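You operate a simulated robot arm through the tools that you are given. There is no shell and no other tool. Be economical: measure what you need, move in short steps, check, and stop when the job is done.

Carry out the task below with a simulated robot arm. There is one attempt and no reset: what you move stays moved.

TASK
Put the white peg from the top of the desk on top of the cube there and the blue peg on top of the pulley there.

It is judged by the outcome, as a careful person would: the job done as asked, and still so three seconds after it is handed in. It fails if anything else is knocked over, pushed out of place, dropped, spilled or broken.

THE ROBOT
A 7-joint arm with a two-finger parallel gripper, fixed in place. Base frame: the origin is at the foot of the arm, x ahead of it, y to its left, z up; the work surface is at about z = 0. Lengths are in mm, angles in rad, forces in N, time in s.
With the tool pointing down near the work surface it reaches from about 240 to 620 mm from the base axis. Its first joint turns from -1.152 to 1.152 rad. Payload 2.6 kg.
Tool frame: the origin (TCP) lies between the finger pads and is the grasp point; the fingertips stand 30 mm ahead of it; z points along the fingers, y is the line along which they close. The gripper opens to 94 mm. The fingers are 28 mm wide and 10 mm thick; the gripper's body (50 by 96 mm) begins 55 mm behind the TCP.
Orientation is that of the tool frame in the base frame, as a unit quaternion [x, y, z, w]. With the fingers straight down and closing along the base's y, the tool's x points along the base's -x, its y along +y and its z along -z.

THE INTERFACE
- The arm moves only by the tool drive_tool. Its argument "moves" is a list that holds one entry, the list of rows, each a list of 6 numbers: the shift along the base's x, y, z in mm, then the turn, a rotation vector about the base's x, y, z in rad. In form: [[[dx, dy, dz, rx, ry, rz], ...]]. A call has 1 to 10 rows; each row is the pose to reach, as a shift and turn from the pose commanded when the call began. "fingers" is the closure, from 0 (fully open) to 1 (shut), set as the call begins (left out, the last holds). A row lasts 0.2 s, in which the tool goes at most 50 mm and 0.15 rad; a call with a longer step from one row to the next is refused whole, and so is a gripper value outside its range. A pose out of reach is approached as far as the arm can. The call stops where the force on the tool passes 40 N (or 10 N more than at its start, if that is more) or the arm is blocked; 0.2 s more then pass. The fingers move at their own pace (about 72 mm/s each) and stop on an object; they squeeze with about 35 N. The grip force told is the motor's: it shows also when the fingers shut on nothing. Time passes only in rows, and 0.2 s behind the last, so rows that repeat a pose let the fingers close. It gives the time, the measured TCP pose, the force on the tool (base axes), the opening and the grip force at its end, in the units of the frame above (readings bear some noise).
- Cameras (640 x 400 px; columns grow to the right, rows downward): "scene" is fixed at [58.1, 474.1, 550.8]; the picture's right is [-0.34, -0.94, 0.00], its down [-0.66, 0.24, -0.71] and it looks along [0.67, -0.24, -0.70] (base axes); focal length 367 px, centre (320, 200). "wrist" rides on the gripper at [-37, 0, -58] in the tool frame; the picture's right is [0.00, -1.00, 0.00], its down [0.97, 0.00, -0.24] and it looks along [0.24, 0.00, 0.97] (tool axes); focal length 218 px, centre (320, 200).
- capture(camera): a new picture of that camera. No time passes.
- locate(camera, pixels): there is no depth. For up to 12 entries [column, row, z] of the newest picture of that camera ("zoom" is the newest enlarged one), the place [x, y] in the base frame at which the ray of that pixel passes the height z, good to about 2 mm. No time passes.
- inspect(camera, box): a new picture of the part [left, top, right, bottom] of that camera's present view, enlarged. No time passes.
- close_job(): hands the job in; it is judged then, once.

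Work in short steps. Measure before you move; look again where a grasp or a placing could have gone wrong, and mend it. You have 60 turns and 22 pictures in all, the two below and enlarged ones among them. Open the gripper and draw the arm clear of the work before you hand the job in, unless the task says otherwise; then end with one line.

The tools are called by a JSON object that holds its "api" and its "payload". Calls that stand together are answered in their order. drive_tool: Moves the arm, as the interface text tells. Its arguments: {"type":"object","properties":{"moves":{"type":"array"},"fingers":{"type":"number"}},"required":["moves"]} The other tools are called the same way: capture (camera) takes a picture; locate (camera, pixels) gives the place at which the rays of pixels pass given heights; inspect (camera, box) takes an enlarged picture of a part of a camera's view; close_job () hands the job in.

At the start:

```text
time: 0.0
position: [291.8, 315.9, 263.7]
tool_rot: [0.0, 1.0, 0.0, 0.0]
ft_force: [-0.9, -1.1, -0.3]
gripper_width: 94.1
grip_force: 0.0
```

scene: 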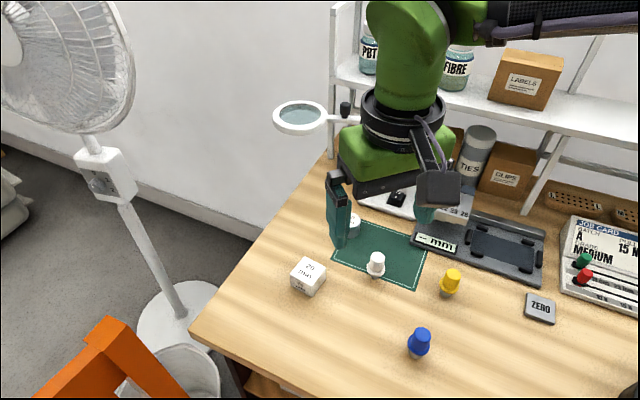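
wrist: 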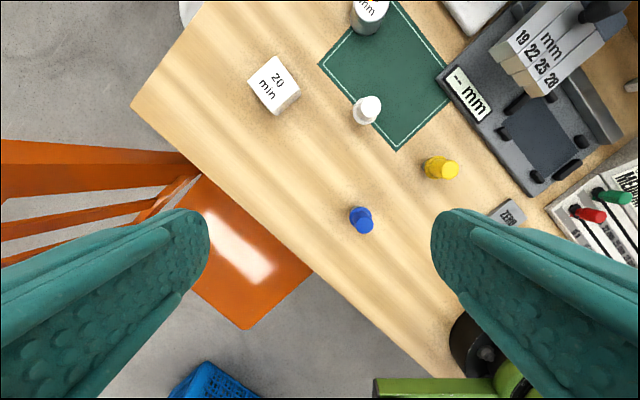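

The white cube is near scene (308,276), with the white peg at (376,264) and the blue peg at (419,343). I still need to find the pulley, so I'll enlarge both views.

{"api": "inspect", "payload": {"camera": "scene", "box": [270, 170, 470, 370]}}

{"api": "inspect", "payload": {"camera": "wrist", "box": [220, 0, 640, 260]}}

```text
2.00 times, centred on (370, 270) of scene
```

zoom: 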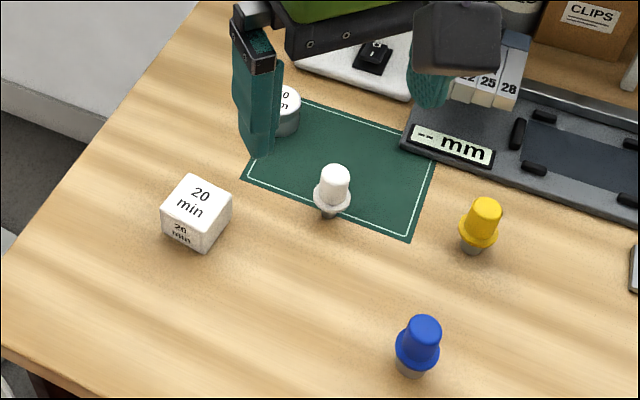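

```text
1.52 times, centred on (430, 130) of wrist
```

zoom: 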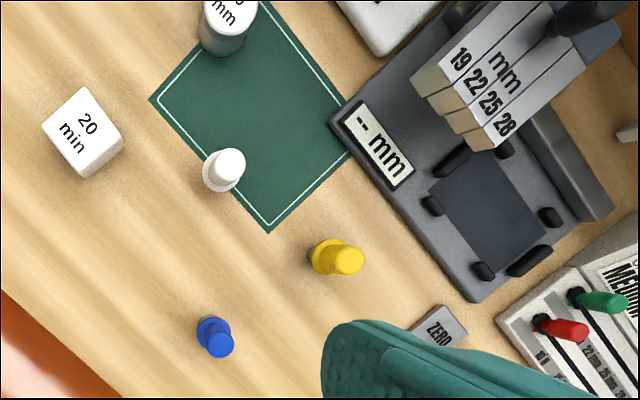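

No pulley is in view yet. I'll lift the arm and shift it so both cameras see the hidden parts of the desk.

{"api": "drive_tool", "payload": {"moves": [[[0, -40, 20, 0, 0, 0], [0, -80, 40, 0, 0, 0], [0, -120, 60, 0, 0, 0], [0, -160, 80, 0, 0, 0], [0, -200, 90, 0, 0, 0], [0, -240, 90, 0, 0, 0], [0, -280, 90, 0, 0, 0], [0, -310, 90, 0, 0, 0]]]}}

{"api": "capture", "payload": {"camera": "scene"}}

{"api": "capture", "payload": {"camera": "wrist"}}

```text
time: 1.8
position: [291.3, 5.7, 352.7]
tool_rot: [-0.001, 1.0, 0.0, 0.0]
ft_force: [0.6, -0.9, -1.1]
gripper_width: 94.2
grip_force: 0.0
```

```text
17 pictures are left
```

scene: 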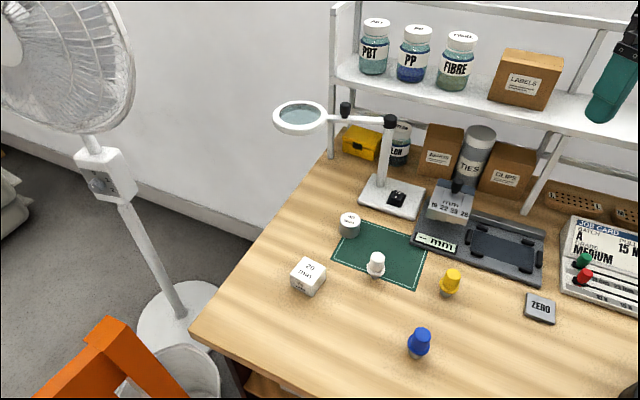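

```text
16 pictures are left
```

wrist: 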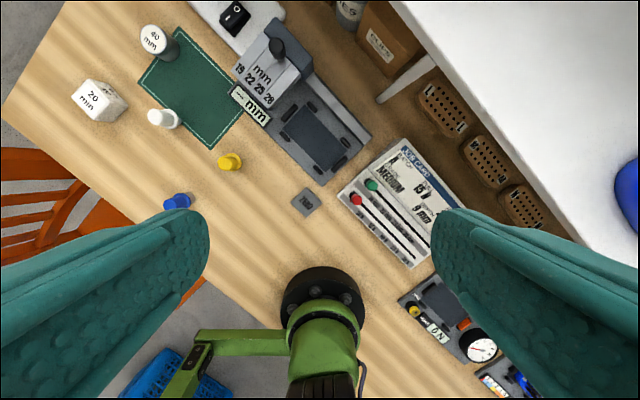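

There are more items on the right side of the desk, around wrist (440,310)–(510,380). I'll move on toward -y to see them.

{"api": "drive_tool", "payload": {"moves": [[[0, -40, 0, 0, 0, 0], [0, -80, 0, 0, 0, 0], [0, -120, 0, 0, 0, 0], [-10, -160, 0, 0, 0, 0], [-20, -200, 0, 0, 0, 0], [-30, -240, 0, 0, 0, 0], [-40, -270, 0, 0, 0, 0]]]}}

{"api": "capture", "payload": {"camera": "wrist"}}

```text
time: 3.4
position: [252.1, -263.9, 351.7]
tool_rot: [0.0, 1.0, -0.001, 0.0]
ft_force: [-0.2, -1.5, -0.8]
gripper_width: 94.0
grip_force: 0.0
```

```text
15 pictures are left
```

wrist: 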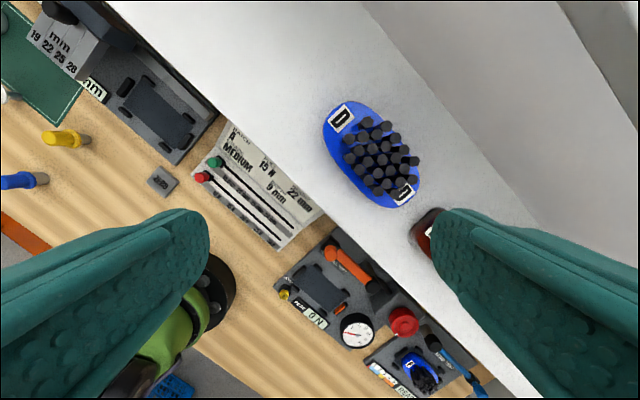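

{"api": "inspect", "payload": {"camera": "wrist", "box": [260, 210, 500, 400]}}

```text
2.11 times, centred on (380, 305) of wrist
```

zoom: 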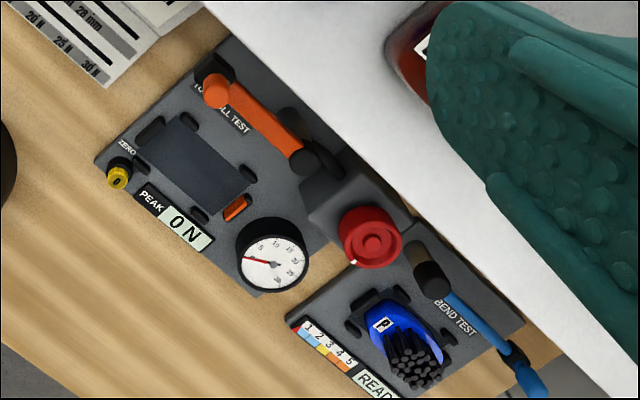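

No pulley on the right side either. The round labelled piece by the mat at scene (350,225) is a candidate, so I'll enlarge it.

{"api": "inspect", "payload": {"camera": "scene", "box": [285, 200, 395, 300]}}

```text
4.00 times, centred on (340, 250) of scene
```

zoom: 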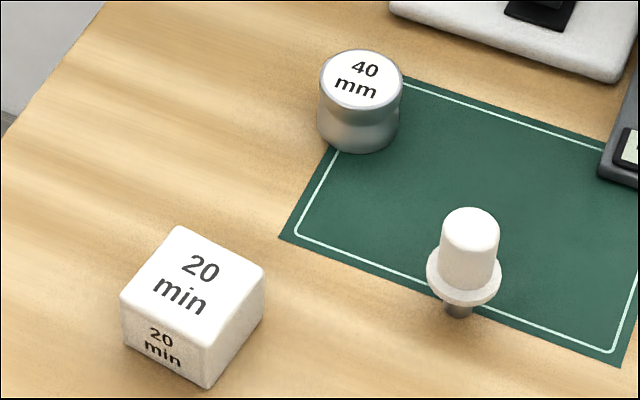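

The grooved "40 mm" drum is the pulley and the "20 min" block is the cube. I'll measure the cube, pulley and white peg from this zoom.

{"api": "locate", "payload": {"camera": "zoom", "pixels": [[208, 388, 0], [125, 340, 0], [262, 315, 0], [205, 325, 40], [120, 295, 40], [183, 228, 40], [265, 268, 40], [360, 78, 40], [360, 78, 35], [360, 152, 0], [457, 316, 0], [470, 215, 50]]}}

{"api": "inspect", "payload": {"camera": "scene", "box": [365, 250, 475, 370]}}

```text
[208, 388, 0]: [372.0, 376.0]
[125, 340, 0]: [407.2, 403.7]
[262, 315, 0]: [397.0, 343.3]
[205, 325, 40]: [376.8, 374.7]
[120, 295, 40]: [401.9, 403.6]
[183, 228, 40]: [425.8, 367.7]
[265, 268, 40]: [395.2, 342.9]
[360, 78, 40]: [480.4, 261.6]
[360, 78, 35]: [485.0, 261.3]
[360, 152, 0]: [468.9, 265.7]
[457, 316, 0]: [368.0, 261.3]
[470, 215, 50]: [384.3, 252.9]
```

```text
3.33 times, centred on (420, 310) of scene
```

zoom: 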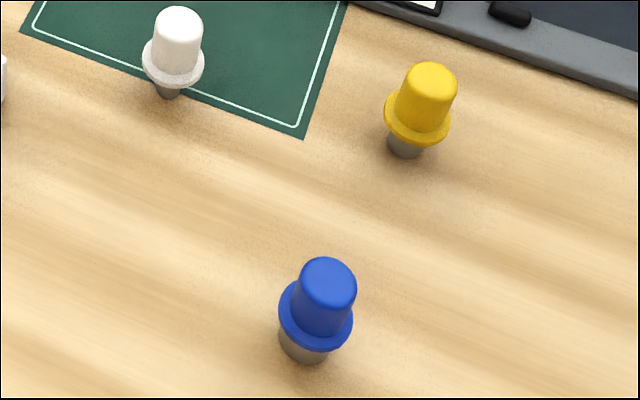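

Cube centre is about (400,372) with its top near z=40, and the pulley is about (487,258). The magnifier stand may obstruct the approach to the pulley, so I'll locate it and the pegs.

{"api": "locate", "payload": {"camera": "scene", "pixels": [[381, 187, 15], [389, 120, 100], [389, 120, 130], [389, 120, 160], [389, 120, 200], [300, 117, 130], [300, 117, 160], [300, 117, 200], [325, 121, 160], [360, 208, 10], [420, 216, 10]]}}

{"api": "locate", "payload": {"camera": "zoom", "pixels": [[305, 362, 0], [312, 330, 15], [312, 330, 20], [328, 275, 45], [328, 275, 55], [178, 18, 45], [178, 18, 55], [167, 98, 0]]}}

```text
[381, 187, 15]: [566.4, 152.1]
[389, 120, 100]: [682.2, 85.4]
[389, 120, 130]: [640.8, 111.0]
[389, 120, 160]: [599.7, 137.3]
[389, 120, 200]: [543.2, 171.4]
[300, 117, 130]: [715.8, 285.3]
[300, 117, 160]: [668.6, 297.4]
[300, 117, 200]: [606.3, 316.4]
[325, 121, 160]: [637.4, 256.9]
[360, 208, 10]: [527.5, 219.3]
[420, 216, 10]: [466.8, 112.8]
```

```text
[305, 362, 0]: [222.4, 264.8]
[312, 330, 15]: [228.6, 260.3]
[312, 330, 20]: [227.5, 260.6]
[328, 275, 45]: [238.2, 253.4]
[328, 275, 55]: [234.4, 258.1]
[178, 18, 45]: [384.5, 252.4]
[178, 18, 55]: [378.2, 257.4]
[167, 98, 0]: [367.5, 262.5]
```

Post is at about (570,150) and the lens at about (637,307), z≈180, so there's enough clearance around the pulley. I'll go back above the pegs for a top view.

{"api": "drive_tool", "payload": {"moves": [[[10, 48, 0, 0, 0, 0], [20, 96, 0, 0, 0, 0], [30, 144, 0, 0, 0, 0], [40, 190, 0, 0, 0, 0], [50, 236, 0, 0, 0, 0], [60, 282, 0, 0, 0, 0], [70, 328, 0, 0, 0, 0], [80, 374, 0, 0, 0, 0], [90, 420, 0, 0, 0, 0], [95, 460, -20, 0, 0, 0]]]}}

{"api": "drive_tool", "payload": {"moves": [[[9, 30, -35, 0, 0, 0], [18, 50, -75, 0, 0, 0], [23, 60, -115, 0, 0, 0], [23, 60, -135, 0, 0, 0], [23, 60, -135, 0, 0, 0]]]}}

{"api": "capture", "payload": {"camera": "wrist"}}

```text
time: 5.6
position: [346.1, 196.5, 331.6]
tool_rot: [0.0, 1.0, 0.0, 0.001]
ft_force: [0.1, 0.6, 0.9]
gripper_width: 93.9
grip_force: 0.1
```

```text
time: 6.8
position: [370.4, 255.7, 198.1]
tool_rot: [0.0, 1.0, 0.0, 0.001]
ft_force: [-0.4, 0.2, 0.6]
gripper_width: 94.2
grip_force: 0.1
```

```text
11 pictures are left
```

wrist: 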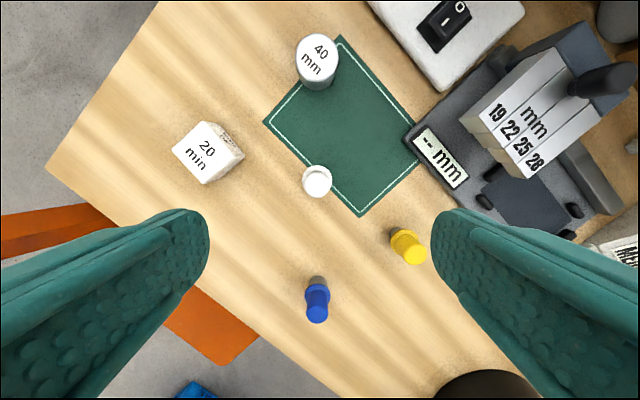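

The wrist view shows the white peg almost straight below the camera at (318,184). I'll locate the pieces.

{"api": "locate", "payload": {"camera": "wrist", "pixels": [[318, 185, 50], [316, 181, 25], [318, 57, 35], [317, 56, 32], [317, 279, 0], [317, 288, 25], [318, 315, 50], [318, 315, 60], [172, 152, 40], [201, 122, 40], [244, 154, 40], [204, 184, 40]]}}

{"api": "inspect", "payload": {"camera": "wrist", "box": [160, 20, 420, 340]}}

```text
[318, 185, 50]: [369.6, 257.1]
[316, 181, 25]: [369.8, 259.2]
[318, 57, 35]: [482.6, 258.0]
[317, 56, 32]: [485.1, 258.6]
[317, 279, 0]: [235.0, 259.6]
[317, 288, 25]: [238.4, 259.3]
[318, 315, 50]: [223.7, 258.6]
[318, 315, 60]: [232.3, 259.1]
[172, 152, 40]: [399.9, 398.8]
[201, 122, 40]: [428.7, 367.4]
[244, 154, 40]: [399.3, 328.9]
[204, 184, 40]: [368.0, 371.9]
```

```text
1.25 times, centred on (290, 180) of wrist
```

zoom: 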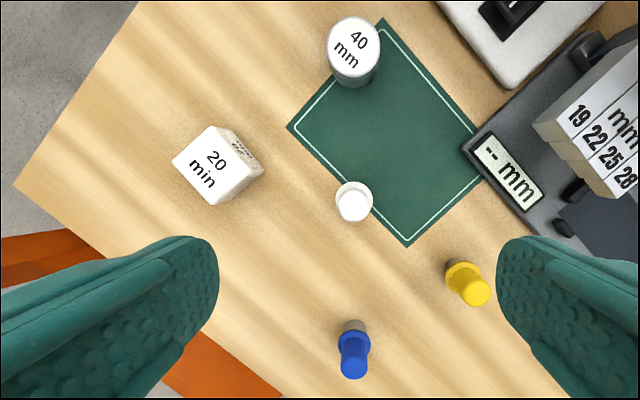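

White peg axis ≈ (370,258), about 55 tall, with its flange top near z≈25. I'll descend so the tips stay above the flange, checking once on the way.

{"api": "drive_tool", "payload": {"moves": [[[0, 2, -40, 0, 0, 0], [0, 2, -75, 0, 0, 0], [0, 2, -98, 0, 0, 0], [0, 2, -98, 0, 0, 0]]]}}

{"api": "capture", "payload": {"camera": "wrist"}}

```text
time: 7.8
position: [371.0, 257.0, 98.5]
tool_rot: [0.001, 1.0, 0.0, 0.0]
ft_force: [0.1, -0.1, -0.2]
gripper_width: 93.9
grip_force: 0.1
```

```text
9 pictures are left
```

wrist: 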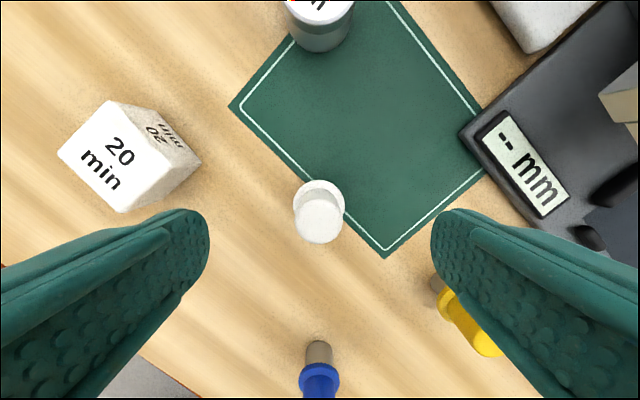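

White peg top is at (318,222) and its flange at (319,206). I'll locate those and the cube's top corners.

{"api": "locate", "payload": {"camera": "wrist", "pixels": [[318, 222, 55], [318, 222, 50], [319, 205, 25], [319, 207, 22], [58, 152, 40], [110, 100, 40], [172, 158, 40], [123, 212, 40], [319, 342, 0], [319, 372, 25]]}}

```text
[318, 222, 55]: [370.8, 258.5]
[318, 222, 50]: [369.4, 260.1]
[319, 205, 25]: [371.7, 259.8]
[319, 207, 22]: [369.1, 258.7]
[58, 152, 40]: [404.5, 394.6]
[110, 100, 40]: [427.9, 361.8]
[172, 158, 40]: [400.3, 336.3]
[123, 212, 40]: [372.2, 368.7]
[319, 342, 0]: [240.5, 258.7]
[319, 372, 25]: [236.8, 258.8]
```

White peg is centred at (370.5,259). I'll descend to TCP z=60 and close on the head.

{"api": "drive_tool", "payload": {"moves": [[[0, 1.5, -20, 0, 0, 0], [0, 1.5, -38, 0, 0, 0], [0, 1.5, -38, 0, 0, 0]]]}}

{"api": "drive_tool", "payload": {"moves": [[[0, 0, 0, 0, 0, 0], [0, 0, 0, 0, 0, 0], [0, 0, 0, 0, 0, 0], [0, 0, 0, 0, 0, 0]]], "fingers": 1}}

{"api": "inspect", "payload": {"camera": "scene", "box": [310, 180, 450, 300]}}

```text
time: 8.6
position: [370.7, 259.2, 62.5]
tool_rot: [0.0, 1.0, 0.0, 0.0]
ft_force: [0.0, 0.7, -0.4]
gripper_width: 93.8
grip_force: 0.0
```

```text
time: 9.6
position: [371.2, 258.3, 61.5]
tool_rot: [0.0, 1.0, 0.0, -0.001]
ft_force: [0.1, -0.1, -0.6]
gripper_width: 22.5
grip_force: 34.9
```

```text
3.33 times, centred on (380, 240) of scene
```

zoom: 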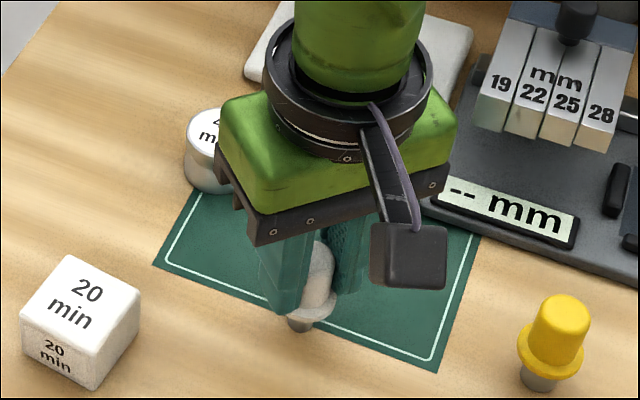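

Held at 22.5 mm opening. I'll lift 70 and carry it to above the cube.

{"api": "drive_tool", "payload": {"moves": [[[0, 0, 20, 0, 0, 0], [0, 0, 45, 0, 0, 0], [0, 0, 70, 0, 0, 0], [10, 36, 70, 0, 0, 0], [20, 73, 70, 0, 0, 0], [30, 109.5, 70, 0, 0, 0], [30, 109.5, 55, 0, 0, 0], [30, 109.5, 55, 0, 0, 0]]]}}

{"api": "inspect", "payload": {"camera": "wrist", "box": [200, 60, 440, 340]}}

{"api": "inspect", "payload": {"camera": "scene", "box": [250, 180, 390, 320]}}

```text
time: 11.4
position: [398.7, 369.0, 117.3]
tool_rot: [0.0, 1.0, 0.0, 0.0]
ft_force: [0.5, 0.1, 0.3]
gripper_width: 0.0
grip_force: 33.2
```

```text
1.43 times, centred on (320, 200) of wrist
```

zoom: 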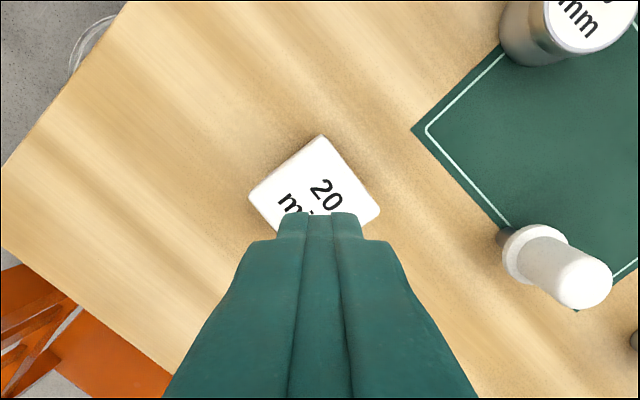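

```text
2.86 times, centred on (320, 250) of scene
```

zoom: 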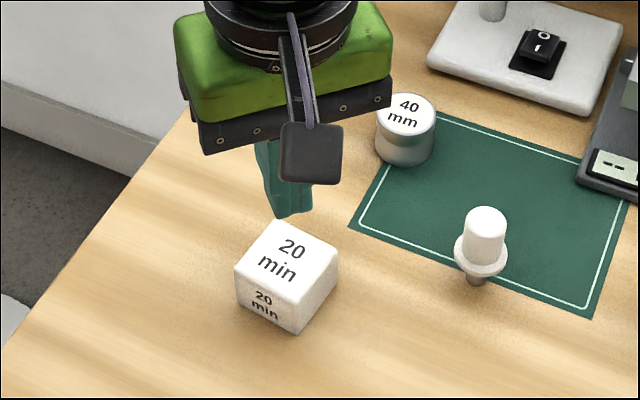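

The fingers came away empty: the peg slid out of the grip at its tapered head and still stands at about scene-zoom (480,250). I'll measure its place and the cube again, then grip at the collar.

{"api": "locate", "payload": {"camera": "zoom", "pixels": [[477, 285, 0], [481, 253, 23], [486, 218, 55], [280, 220, 40], [338, 256, 40], [297, 293, 40], [235, 266, 40], [299, 333, 0], [239, 301, 0], [336, 292, 0]]}}

{"api": "locate", "payload": {"camera": "wrist", "pixels": [[270, 198, 40], [321.7, 155, 40], [362, 207, 40]]}}

```text
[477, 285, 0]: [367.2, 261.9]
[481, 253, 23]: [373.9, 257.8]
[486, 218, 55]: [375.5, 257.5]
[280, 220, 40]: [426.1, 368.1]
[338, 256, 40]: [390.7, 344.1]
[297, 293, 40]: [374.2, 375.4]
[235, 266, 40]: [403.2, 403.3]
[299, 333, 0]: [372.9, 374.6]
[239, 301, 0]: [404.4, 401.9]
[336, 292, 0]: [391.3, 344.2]
```

```text
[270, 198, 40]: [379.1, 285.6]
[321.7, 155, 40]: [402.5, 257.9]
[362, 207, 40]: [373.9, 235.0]
```

Peg still stands at about (371,259), and the cube centre is refined to (400,372). I'll open, go back over the peg and descend so the collar sits between the pads (TCP z≈37).

{"api": "drive_tool", "payload": {"moves": [[[0, 0, 5, 0, 0, 0], [-9, -36, 5, 0, 0, 0], [-19, -73, 5, 0, 0, 0], [-28.5, -109.5, 5, 0, 0, 0], [-28.5, -109.5, -20, 0, 0, 0], [-28.5, -109.5, -20, 0, 0, 0], [-28.5, -109.5, -50, 0, 0, 0], [-28.5, -109.5, -80, 0, 0, 0], [-28.5, -109.5, -80, 0, 0, 0]]], "fingers": 0}}

{"api": "drive_tool", "payload": {"moves": [[[0, 0, 0, 0, 0, 0], [0, 0, 0, 0, 0, 0], [0, 0, 0, 0, 0, 0], [0, 0, 0, 0, 0, 0]]], "fingers": 1}}

```text
time: 13.4
position: [371.0, 257.9, 36.4]
tool_rot: [0.001, 1.0, 0.0, -0.001]
ft_force: [0.4, -0.5, 0.6]
gripper_width: 94.0
grip_force: 0.1
```

```text
time: 14.4
position: [371.4, 257.9, 36.6]
tool_rot: [0.0, 1.0, 0.0, 0.0]
ft_force: [0.9, -0.5, 0.4]
gripper_width: 30.0
grip_force: 34.9
```

Collar gripped at 30 mm. I'll lift slowly and check that it holds.

{"api": "drive_tool", "payload": {"moves": [[[0, 0, 8, 0, 0, 0], [0, 0, 18, 0, 0, 0], [0, 0, 30, 0, 0, 0], [0, 0, 45, 0, 0, 0], [0, 0, 60, 0, 0, 0], [0, 0, 60, 0, 0, 0]]]}}

```text
time: 15.8
position: [370.5, 259.0, 96.0]
tool_rot: [0.0, 1.0, -0.001, -0.001]
ft_force: [0.7, -0.2, -0.9]
gripper_width: 30.2
grip_force: 35.0
```

Still held at 30.2. I'll carry it over the cube and lower until the peg's foot is about 5 mm above the top.

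{"api": "drive_tool", "payload": {"moves": [[[5, 20, 60, 0, 0, 0], [13, 48, 60, 0, 0, 0], [21, 78, 60, 0, 0, 0], [27, 103, 60, 0, 0, 0], [29.5, 113.5, 60, 0, 0, 0], [29.5, 113.5, 60, 0, 0, 0]]]}}

```text
refused: row 1 steps farther than a row can; nothing moved
```

{"api": "drive_tool", "payload": {"moves": [[[5, 20, 0, 0, 0, 0], [13, 48, 0, 0, 0, 0], [21, 78, 0, 0, 0, 0], [27, 103, 0, 0, 0, 0], [29.5, 113.5, 0, 0, 0, 0], [29.5, 113.5, -8, 0, 0, 0], [29.5, 113.5, -14, 0, 0, 0], [29.5, 113.5, -14, 0, 0, 0]]]}}

{"api": "inspect", "payload": {"camera": "scene", "box": [260, 220, 360, 310]}}

```text
time: 17.6
position: [399.8, 372.9, 81.5]
tool_rot: [0.0, 1.0, 0.0, 0.0]
ft_force: [0.4, -0.3, 0.3]
gripper_width: 29.9
grip_force: 35.3
```

```text
4.44 times, centred on (310, 265) of scene
```

zoom: 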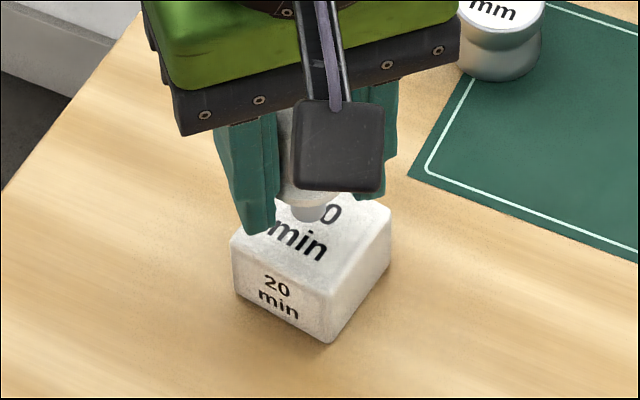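

The foot is at zoom (310,216), about 5 mm above the face centre near (312,227), so it's well centred. I'll lower gently to contact.

{"api": "drive_tool", "payload": {"moves": [[[0, 0, -1.5, 0, 0, 0], [0, 0, -3, 0, 0, 0], [0, 0, -4, 0, 0, 0], [0, 0, -4.5, 0, 0, 0], [0, 0, -4.5, 0, 0, 0]]]}}

```text
time: 18.8
position: [399.6, 373.0, 77.9]
tool_rot: [-0.001, 1.0, 0.0, 0.0]
ft_force: [0.4, 0.5, -0.4]
gripper_width: 30.0
grip_force: 34.9
```

{"api": "drive_tool", "payload": {"moves": [[[0, 0, -0.7, 0, 0, 0], [0, 0, -1.4, 0, 0, 0], [0, 0, -1.4, 0, 0, 0]]]}}

```text
time: 19.6
position: [401.0, 371.7, 75.4]
tool_rot: [-0.001, 1.0, 0.0, -0.001]
ft_force: [0.1, -0.7, 0.0]
gripper_width: 30.5
grip_force: 34.7
```

No contact force yet, so I'll continue down a little.

{"api": "drive_tool", "payload": {"moves": [[[0, 0, -0.7, 0, 0, 0], [0, 0, -1.4, 0, 0, 0], [0, 0, -1.4, 0, 0, 0]]]}}

```text
time: 20.4
position: [401.2, 371.1, 75.4]
tool_rot: [0.0, 1.0, 0.0, 0.0]
ft_force: [0.2, -0.9, -1.1]
gripper_width: 30.0
grip_force: 34.2
```

{"api": "drive_tool", "payload": {"moves": [[[0, 0, -0.7, 0, 0, 0], [0, 0, -1.4, 0, 0, 0], [0, 0, -1.4, 0, 0, 0]]]}}

{"api": "inspect", "payload": {"camera": "scene", "box": [260, 220, 360, 310]}}

```text
time: 21.2
position: [400.0, 372.4, 73.9]
tool_rot: [0.0, 1.0, 0.001, 0.0]
ft_force: [-0.3, -0.1, -0.8]
gripper_width: 30.4
grip_force: 35.1
```

```text
4.44 times, centred on (310, 265) of scene
```

zoom: 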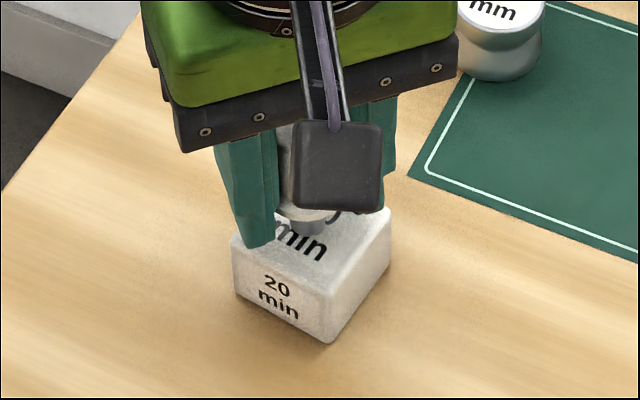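

Foot is close to the surface at about (310,230). I'll continue in small steps until I feel contact.

{"api": "drive_tool", "payload": {"moves": [[[0, 0, -0.6, 0, 0, 0], [0, 0, -1.2, 0, 0, 0], [0, 0, -1.2, 0, 0, 0]]]}}

```text
time: 22.0
position: [401.1, 373.3, 73.7]
tool_rot: [0.001, 1.0, 0.0, 0.0]
ft_force: [0.0, -0.1, 0.9]
gripper_width: 30.2
grip_force: 34.5
```

{"api": "drive_tool", "payload": {"moves": [[[0, 0, -0.6, 0, 0, 0], [0, 0, -1.2, 0, 0, 0], [0, 0, -1.2, 0, 0, 0]]]}}

```text
time: 22.8
position: [400.6, 372.5, 72.4]
tool_rot: [0.0, 1.0, 0.001, 0.0]
ft_force: [-0.8, 0.2, 8.7]
gripper_width: 30.3
grip_force: 34.4
```

Contact at 8.7 N, so the cube top is at about 36. I'll open and rise straight up.

{"api": "drive_tool", "payload": {"moves": [[[0, 0, 0.5, 0, 0, 0], [0, 0, 0.5, 0, 0, 0], [0, 0, 0.5, 0, 0, 0], [0, 0, 0.5, 0, 0, 0], [0, 0, 15, 0, 0, 0], [0, 0, 40, 0, 0, 0], [0, 0, 75, 0, 0, 0], [0, 0, 120, 0, 0, 0]]], "fingers": 0}}

```text
time: 24.6
position: [402.8, 373.1, 191.6]
tool_rot: [0.001, 1.0, 0.0, 0.0]
ft_force: [-0.7, 0.4, -0.1]
gripper_width: 94.0
grip_force: 0.1
```

White peg released. I'll move over the blue peg at about (231,259) for a look.

{"api": "drive_tool", "payload": {"moves": [[[-34, -23, 0, 0, 0, 0], [-68, -46, 0, 0, 0, 0], [-103, -69, 0, 0, 0, 0], [-137, -92, 0, 0, 0, 0], [-171, -114, 0, 0, 0, 0], [-171, -114, -40, 0, 0, 0], [-171, -114, -80, 0, 0, 0], [-171, -114, -80, 0, 0, 0]]]}}

{"api": "capture", "payload": {"camera": "wrist"}}

```text
time: 26.4
position: [229.4, 255.9, 111.9]
tool_rot: [0.0, 1.0, 0.0, 0.0]
ft_force: [-0.6, 0.0, -0.7]
gripper_width: 94.0
grip_force: 0.1
```

```text
3 pictures are left
```

wrist: 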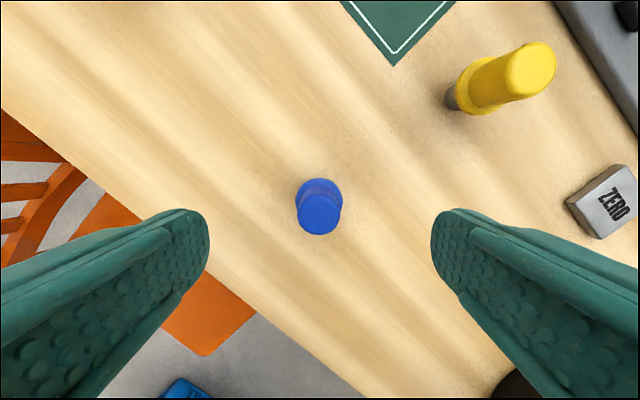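

{"api": "locate", "payload": {"camera": "wrist", "pixels": [[319, 216, 55], [319, 216, 60], [319, 200, 23], [319, 202, 23]]}}

```text
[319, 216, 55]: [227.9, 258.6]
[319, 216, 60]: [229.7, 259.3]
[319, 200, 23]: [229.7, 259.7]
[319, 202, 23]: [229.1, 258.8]
```

Blue peg axis is at about (229.5,259). I'll descend to TCP z≈36.5 and close on the collar.

{"api": "drive_tool", "payload": {"moves": [[[-0.5, 1, -30, 0, 0, 0], [-0.5, 1, -55, 0, 0, 0], [-0.5, 1, -75, 0, 0, 0], [-0.5, 1, -75, 0, 0, 0]]]}}

{"api": "drive_tool", "payload": {"moves": [[[0, 0, 0, 0, 0, 0], [0, 0, 0, 0, 0, 0], [0, 0, 0, 0, 0, 0], [0, 0, 0, 0, 0, 0]]], "fingers": 1}}

{"api": "drive_tool", "payload": {"moves": [[[0, 0, 8, 0, 0, 0], [0, 0, 18, 0, 0, 0], [0, 0, 30, 0, 0, 0], [0, 0, 45, 0, 0, 0], [0, 0, 65, 0, 0, 0], [0, 0, 65, 0, 0, 0]]]}}

```text
time: 27.4
position: [228.7, 259.3, 37.0]
tool_rot: [0.0, 1.0, 0.001, 0.0]
ft_force: [0.5, -0.7, -0.2]
gripper_width: 94.1
grip_force: 0.0
```

```text
time: 28.4
position: [229.3, 258.4, 37.1]
tool_rot: [0.001, 1.0, 0.0, 0.0]
ft_force: [0.0, 0.4, -0.4]
gripper_width: 30.2
grip_force: 35.2
```

```text
time: 29.8
position: [229.4, 259.1, 101.9]
tool_rot: [0.0, 1.0, 0.0, 0.0]
ft_force: [0.8, 0.3, -1.3]
gripper_width: 30.4
grip_force: 34.2
```

Held at 30.3. I'll carry it along x to above the pulley at about (485,259.5), then lower until the foot is around z≈45.

{"api": "drive_tool", "payload": {"moves": [[[20, 0, 0, 0, 0, 0], [55, 0, 0, 0, 0, 0], [95, 0, 0, 0, 0, 0], [135, 0, 0, 0, 0, 0], [175, 0, 0, 0, 0, 0], [210, 0, 0, 0, 0, 0], [240, 0.5, 0, 0, 0, 0], [255.5, 0.5, 0, 0, 0, 0], [255.5, 0.5, -10, 0, 0, 0], [255.5, 0.5, -20, 0, 0, 0]]]}}

{"api": "inspect", "payload": {"camera": "scene", "box": [290, 180, 400, 290]}}

```text
time: 32.0
position: [484.8, 258.6, 82.1]
tool_rot: [0.0, 1.0, 0.0, 0.0]
ft_force: [-0.2, -0.7, -0.2]
gripper_width: 30.1
grip_force: 34.8
```

```text
3.64 times, centred on (345, 235) of scene
```

zoom: 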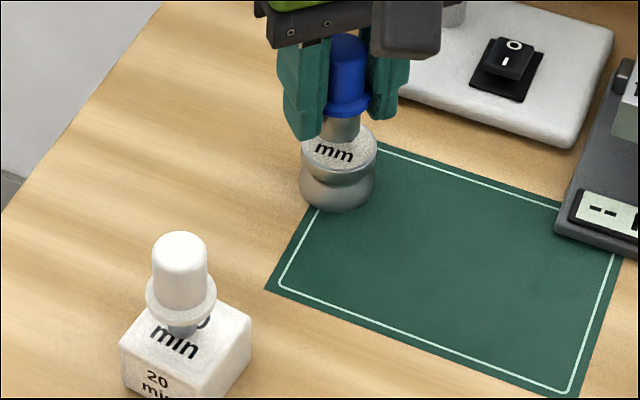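

White peg stands well on the cube. Blue's foot is centred at about zoom (340,127), and the pulley's top centre is at about (339,144). I'll check the offset in base coordinates.

{"api": "locate", "payload": {"camera": "zoom", "pixels": [[340.5, 142, 45], [319, 130, 45], [362, 130, 45], [302, 146, 35], [378, 146, 35], [339, 144, 35], [338, 210, 0], [340.5, 127, 45]]}}

```text
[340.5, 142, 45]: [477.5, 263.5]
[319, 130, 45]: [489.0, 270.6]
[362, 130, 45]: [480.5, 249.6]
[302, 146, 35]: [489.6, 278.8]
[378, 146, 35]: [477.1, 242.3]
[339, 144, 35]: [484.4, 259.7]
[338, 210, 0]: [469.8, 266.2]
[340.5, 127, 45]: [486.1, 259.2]
```

Foot and pulley centres agree within about 2 mm. I'll lower toward contact.

{"api": "drive_tool", "payload": {"moves": [[[0, 0, -2, 0, 0, 0], [0, 0, -4, 0, 0, 0], [0, 0, -6, 0, 0, 0], [0, 0, -7, 0, 0, 0], [0, 0, -7, 0, 0, 0]]]}}

{"api": "drive_tool", "payload": {"moves": [[[0, 0, -0.6, 0, 0, 0], [0, 0, -1.2, 0, 0, 0], [0, 0, -1.2, 0, 0, 0]]]}}

```text
time: 33.2
position: [484.9, 259.0, 74.5]
tool_rot: [0.0, 1.0, 0.001, 0.0]
ft_force: [-1.0, -0.3, -0.3]
gripper_width: 30.3
grip_force: 35.2
```

```text
time: 34.0
position: [484.0, 259.3, 72.7]
tool_rot: [-0.001, 1.0, -0.001, 0.0]
ft_force: [0.3, -0.5, -0.2]
gripper_width: 30.4
grip_force: 34.8
```

{"api": "drive_tool", "payload": {"moves": [[[0, 0, -0.6, 0, 0, 0], [0, 0, -1.2, 0, 0, 0], [0, 0, -1.2, 0, 0, 0]]]}}

```text
time: 34.8
position: [485.2, 259.9, 72.6]
tool_rot: [0.0, 1.0, 0.0, 0.0]
ft_force: [0.0, 0.8, 0.1]
gripper_width: 30.2
grip_force: 35.2
```

{"api": "drive_tool", "payload": {"moves": [[[0, 0, -0.6, 0, 0, 0], [0, 0, -1.2, 0, 0, 0], [0, 0, -1.2, 0, 0, 0]]]}}

```text
time: 35.6
position: [485.3, 259.7, 71.4]
tool_rot: [0.0, 1.0, 0.0, 0.0]
ft_force: [0.1, -0.1, -0.6]
gripper_width: 30.0
grip_force: 35.1
```

{"api": "drive_tool", "payload": {"moves": [[[0, 0, -0.6, 0, 0, 0], [0, 0, -1.2, 0, 0, 0], [0, 0, -1.2, 0, 0, 0]]]}}

```text
time: 36.4
position: [484.2, 260.7, 69.3]
tool_rot: [0.0, 1.0, -0.001, 0.001]
ft_force: [-1.2, -0.5, 3.1]
gripper_width: 30.2
grip_force: 35.0
```

Contact is starting at 3.1 N. I'll settle a little more, then release and rise.

{"api": "drive_tool", "payload": {"moves": [[[0, 0, -0.4, 0, 0, 0], [0, 0, -0.4, 0, 0, 0]]]}}

{"api": "drive_tool", "payload": {"moves": [[[0, 0, 0, 0, 0, 0], [0, 0, 0, 0, 0, 0], [0, 0, 0, 0, 0, 0], [0, 0, 0, 0, 0, 0], [0, 0, 15, 0, 0, 0], [0, 0, 40, 0, 0, 0], [0, 0, 80, 0, 0, 0]]], "fingers": 0}}

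{"api": "drive_tool", "payload": {"moves": [[[-20, -5, 20, 0, 0, 0], [-50, -15, 50, 0, 0, 0], [-80, -45, 70, 0, 0, 0], [-110, -80, 80, 0, 0, 0], [-140, -115, 90, 0, 0, 0], [-165, -150, 100, 0, 0, 0], [-185, -190, 110, 0, 0, 0], [-195, -235, 110, 0, 0, 0], [-195, -235, 110, 0, 0, 0]]]}}

{"api": "capture", "payload": {"camera": "scene"}}

{"api": "inspect", "payload": {"camera": "scene", "box": [270, 170, 400, 300]}}

```text
time: 37.0
position: [484.0, 260.7, 70.1]
tool_rot: [0.0, 1.0, 0.001, 0.0]
ft_force: [-1.4, -1.9, 8.2]
gripper_width: 30.3
grip_force: 34.9
```

```text
time: 38.6
position: [484.4, 259.7, 148.9]
tool_rot: [0.0, 1.0, 0.001, 0.0]
ft_force: [1.2, -0.5, 0.2]
gripper_width: 93.8
grip_force: 0.0
```

```text
time: 40.6
position: [289.6, 24.4, 259.5]
tool_rot: [-0.001, 1.0, 0.0, 0.0]
ft_force: [-0.7, 0.8, 0.7]
gripper_width: 93.9
grip_force: 0.1
```

```text
1 pictures are left
```

scene: 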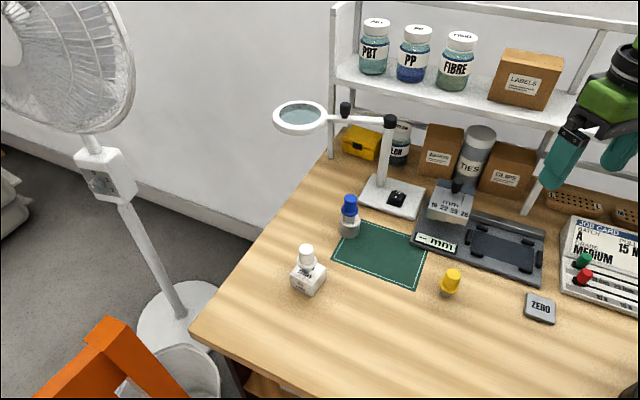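

```text
3.08 times, centred on (335, 235) of scene
```

zoom: 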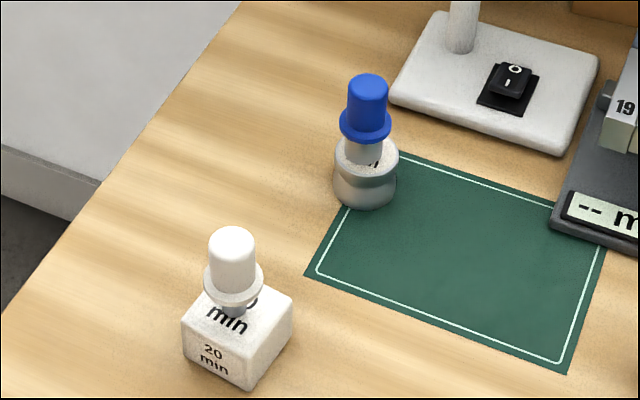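

Both pegs stand upright and centred, the gripper is open, and the arm is clear. I'm handing the job in.

{"api": "close_job", "payload": {}}

```text
The job is handed in.
```

The white peg is standing on the "20 min" cube and the blue peg on the "40 mm" pulley. The white peg slipped from the first grasp but stayed upright, and nothing else in view had moved in the last pictures.
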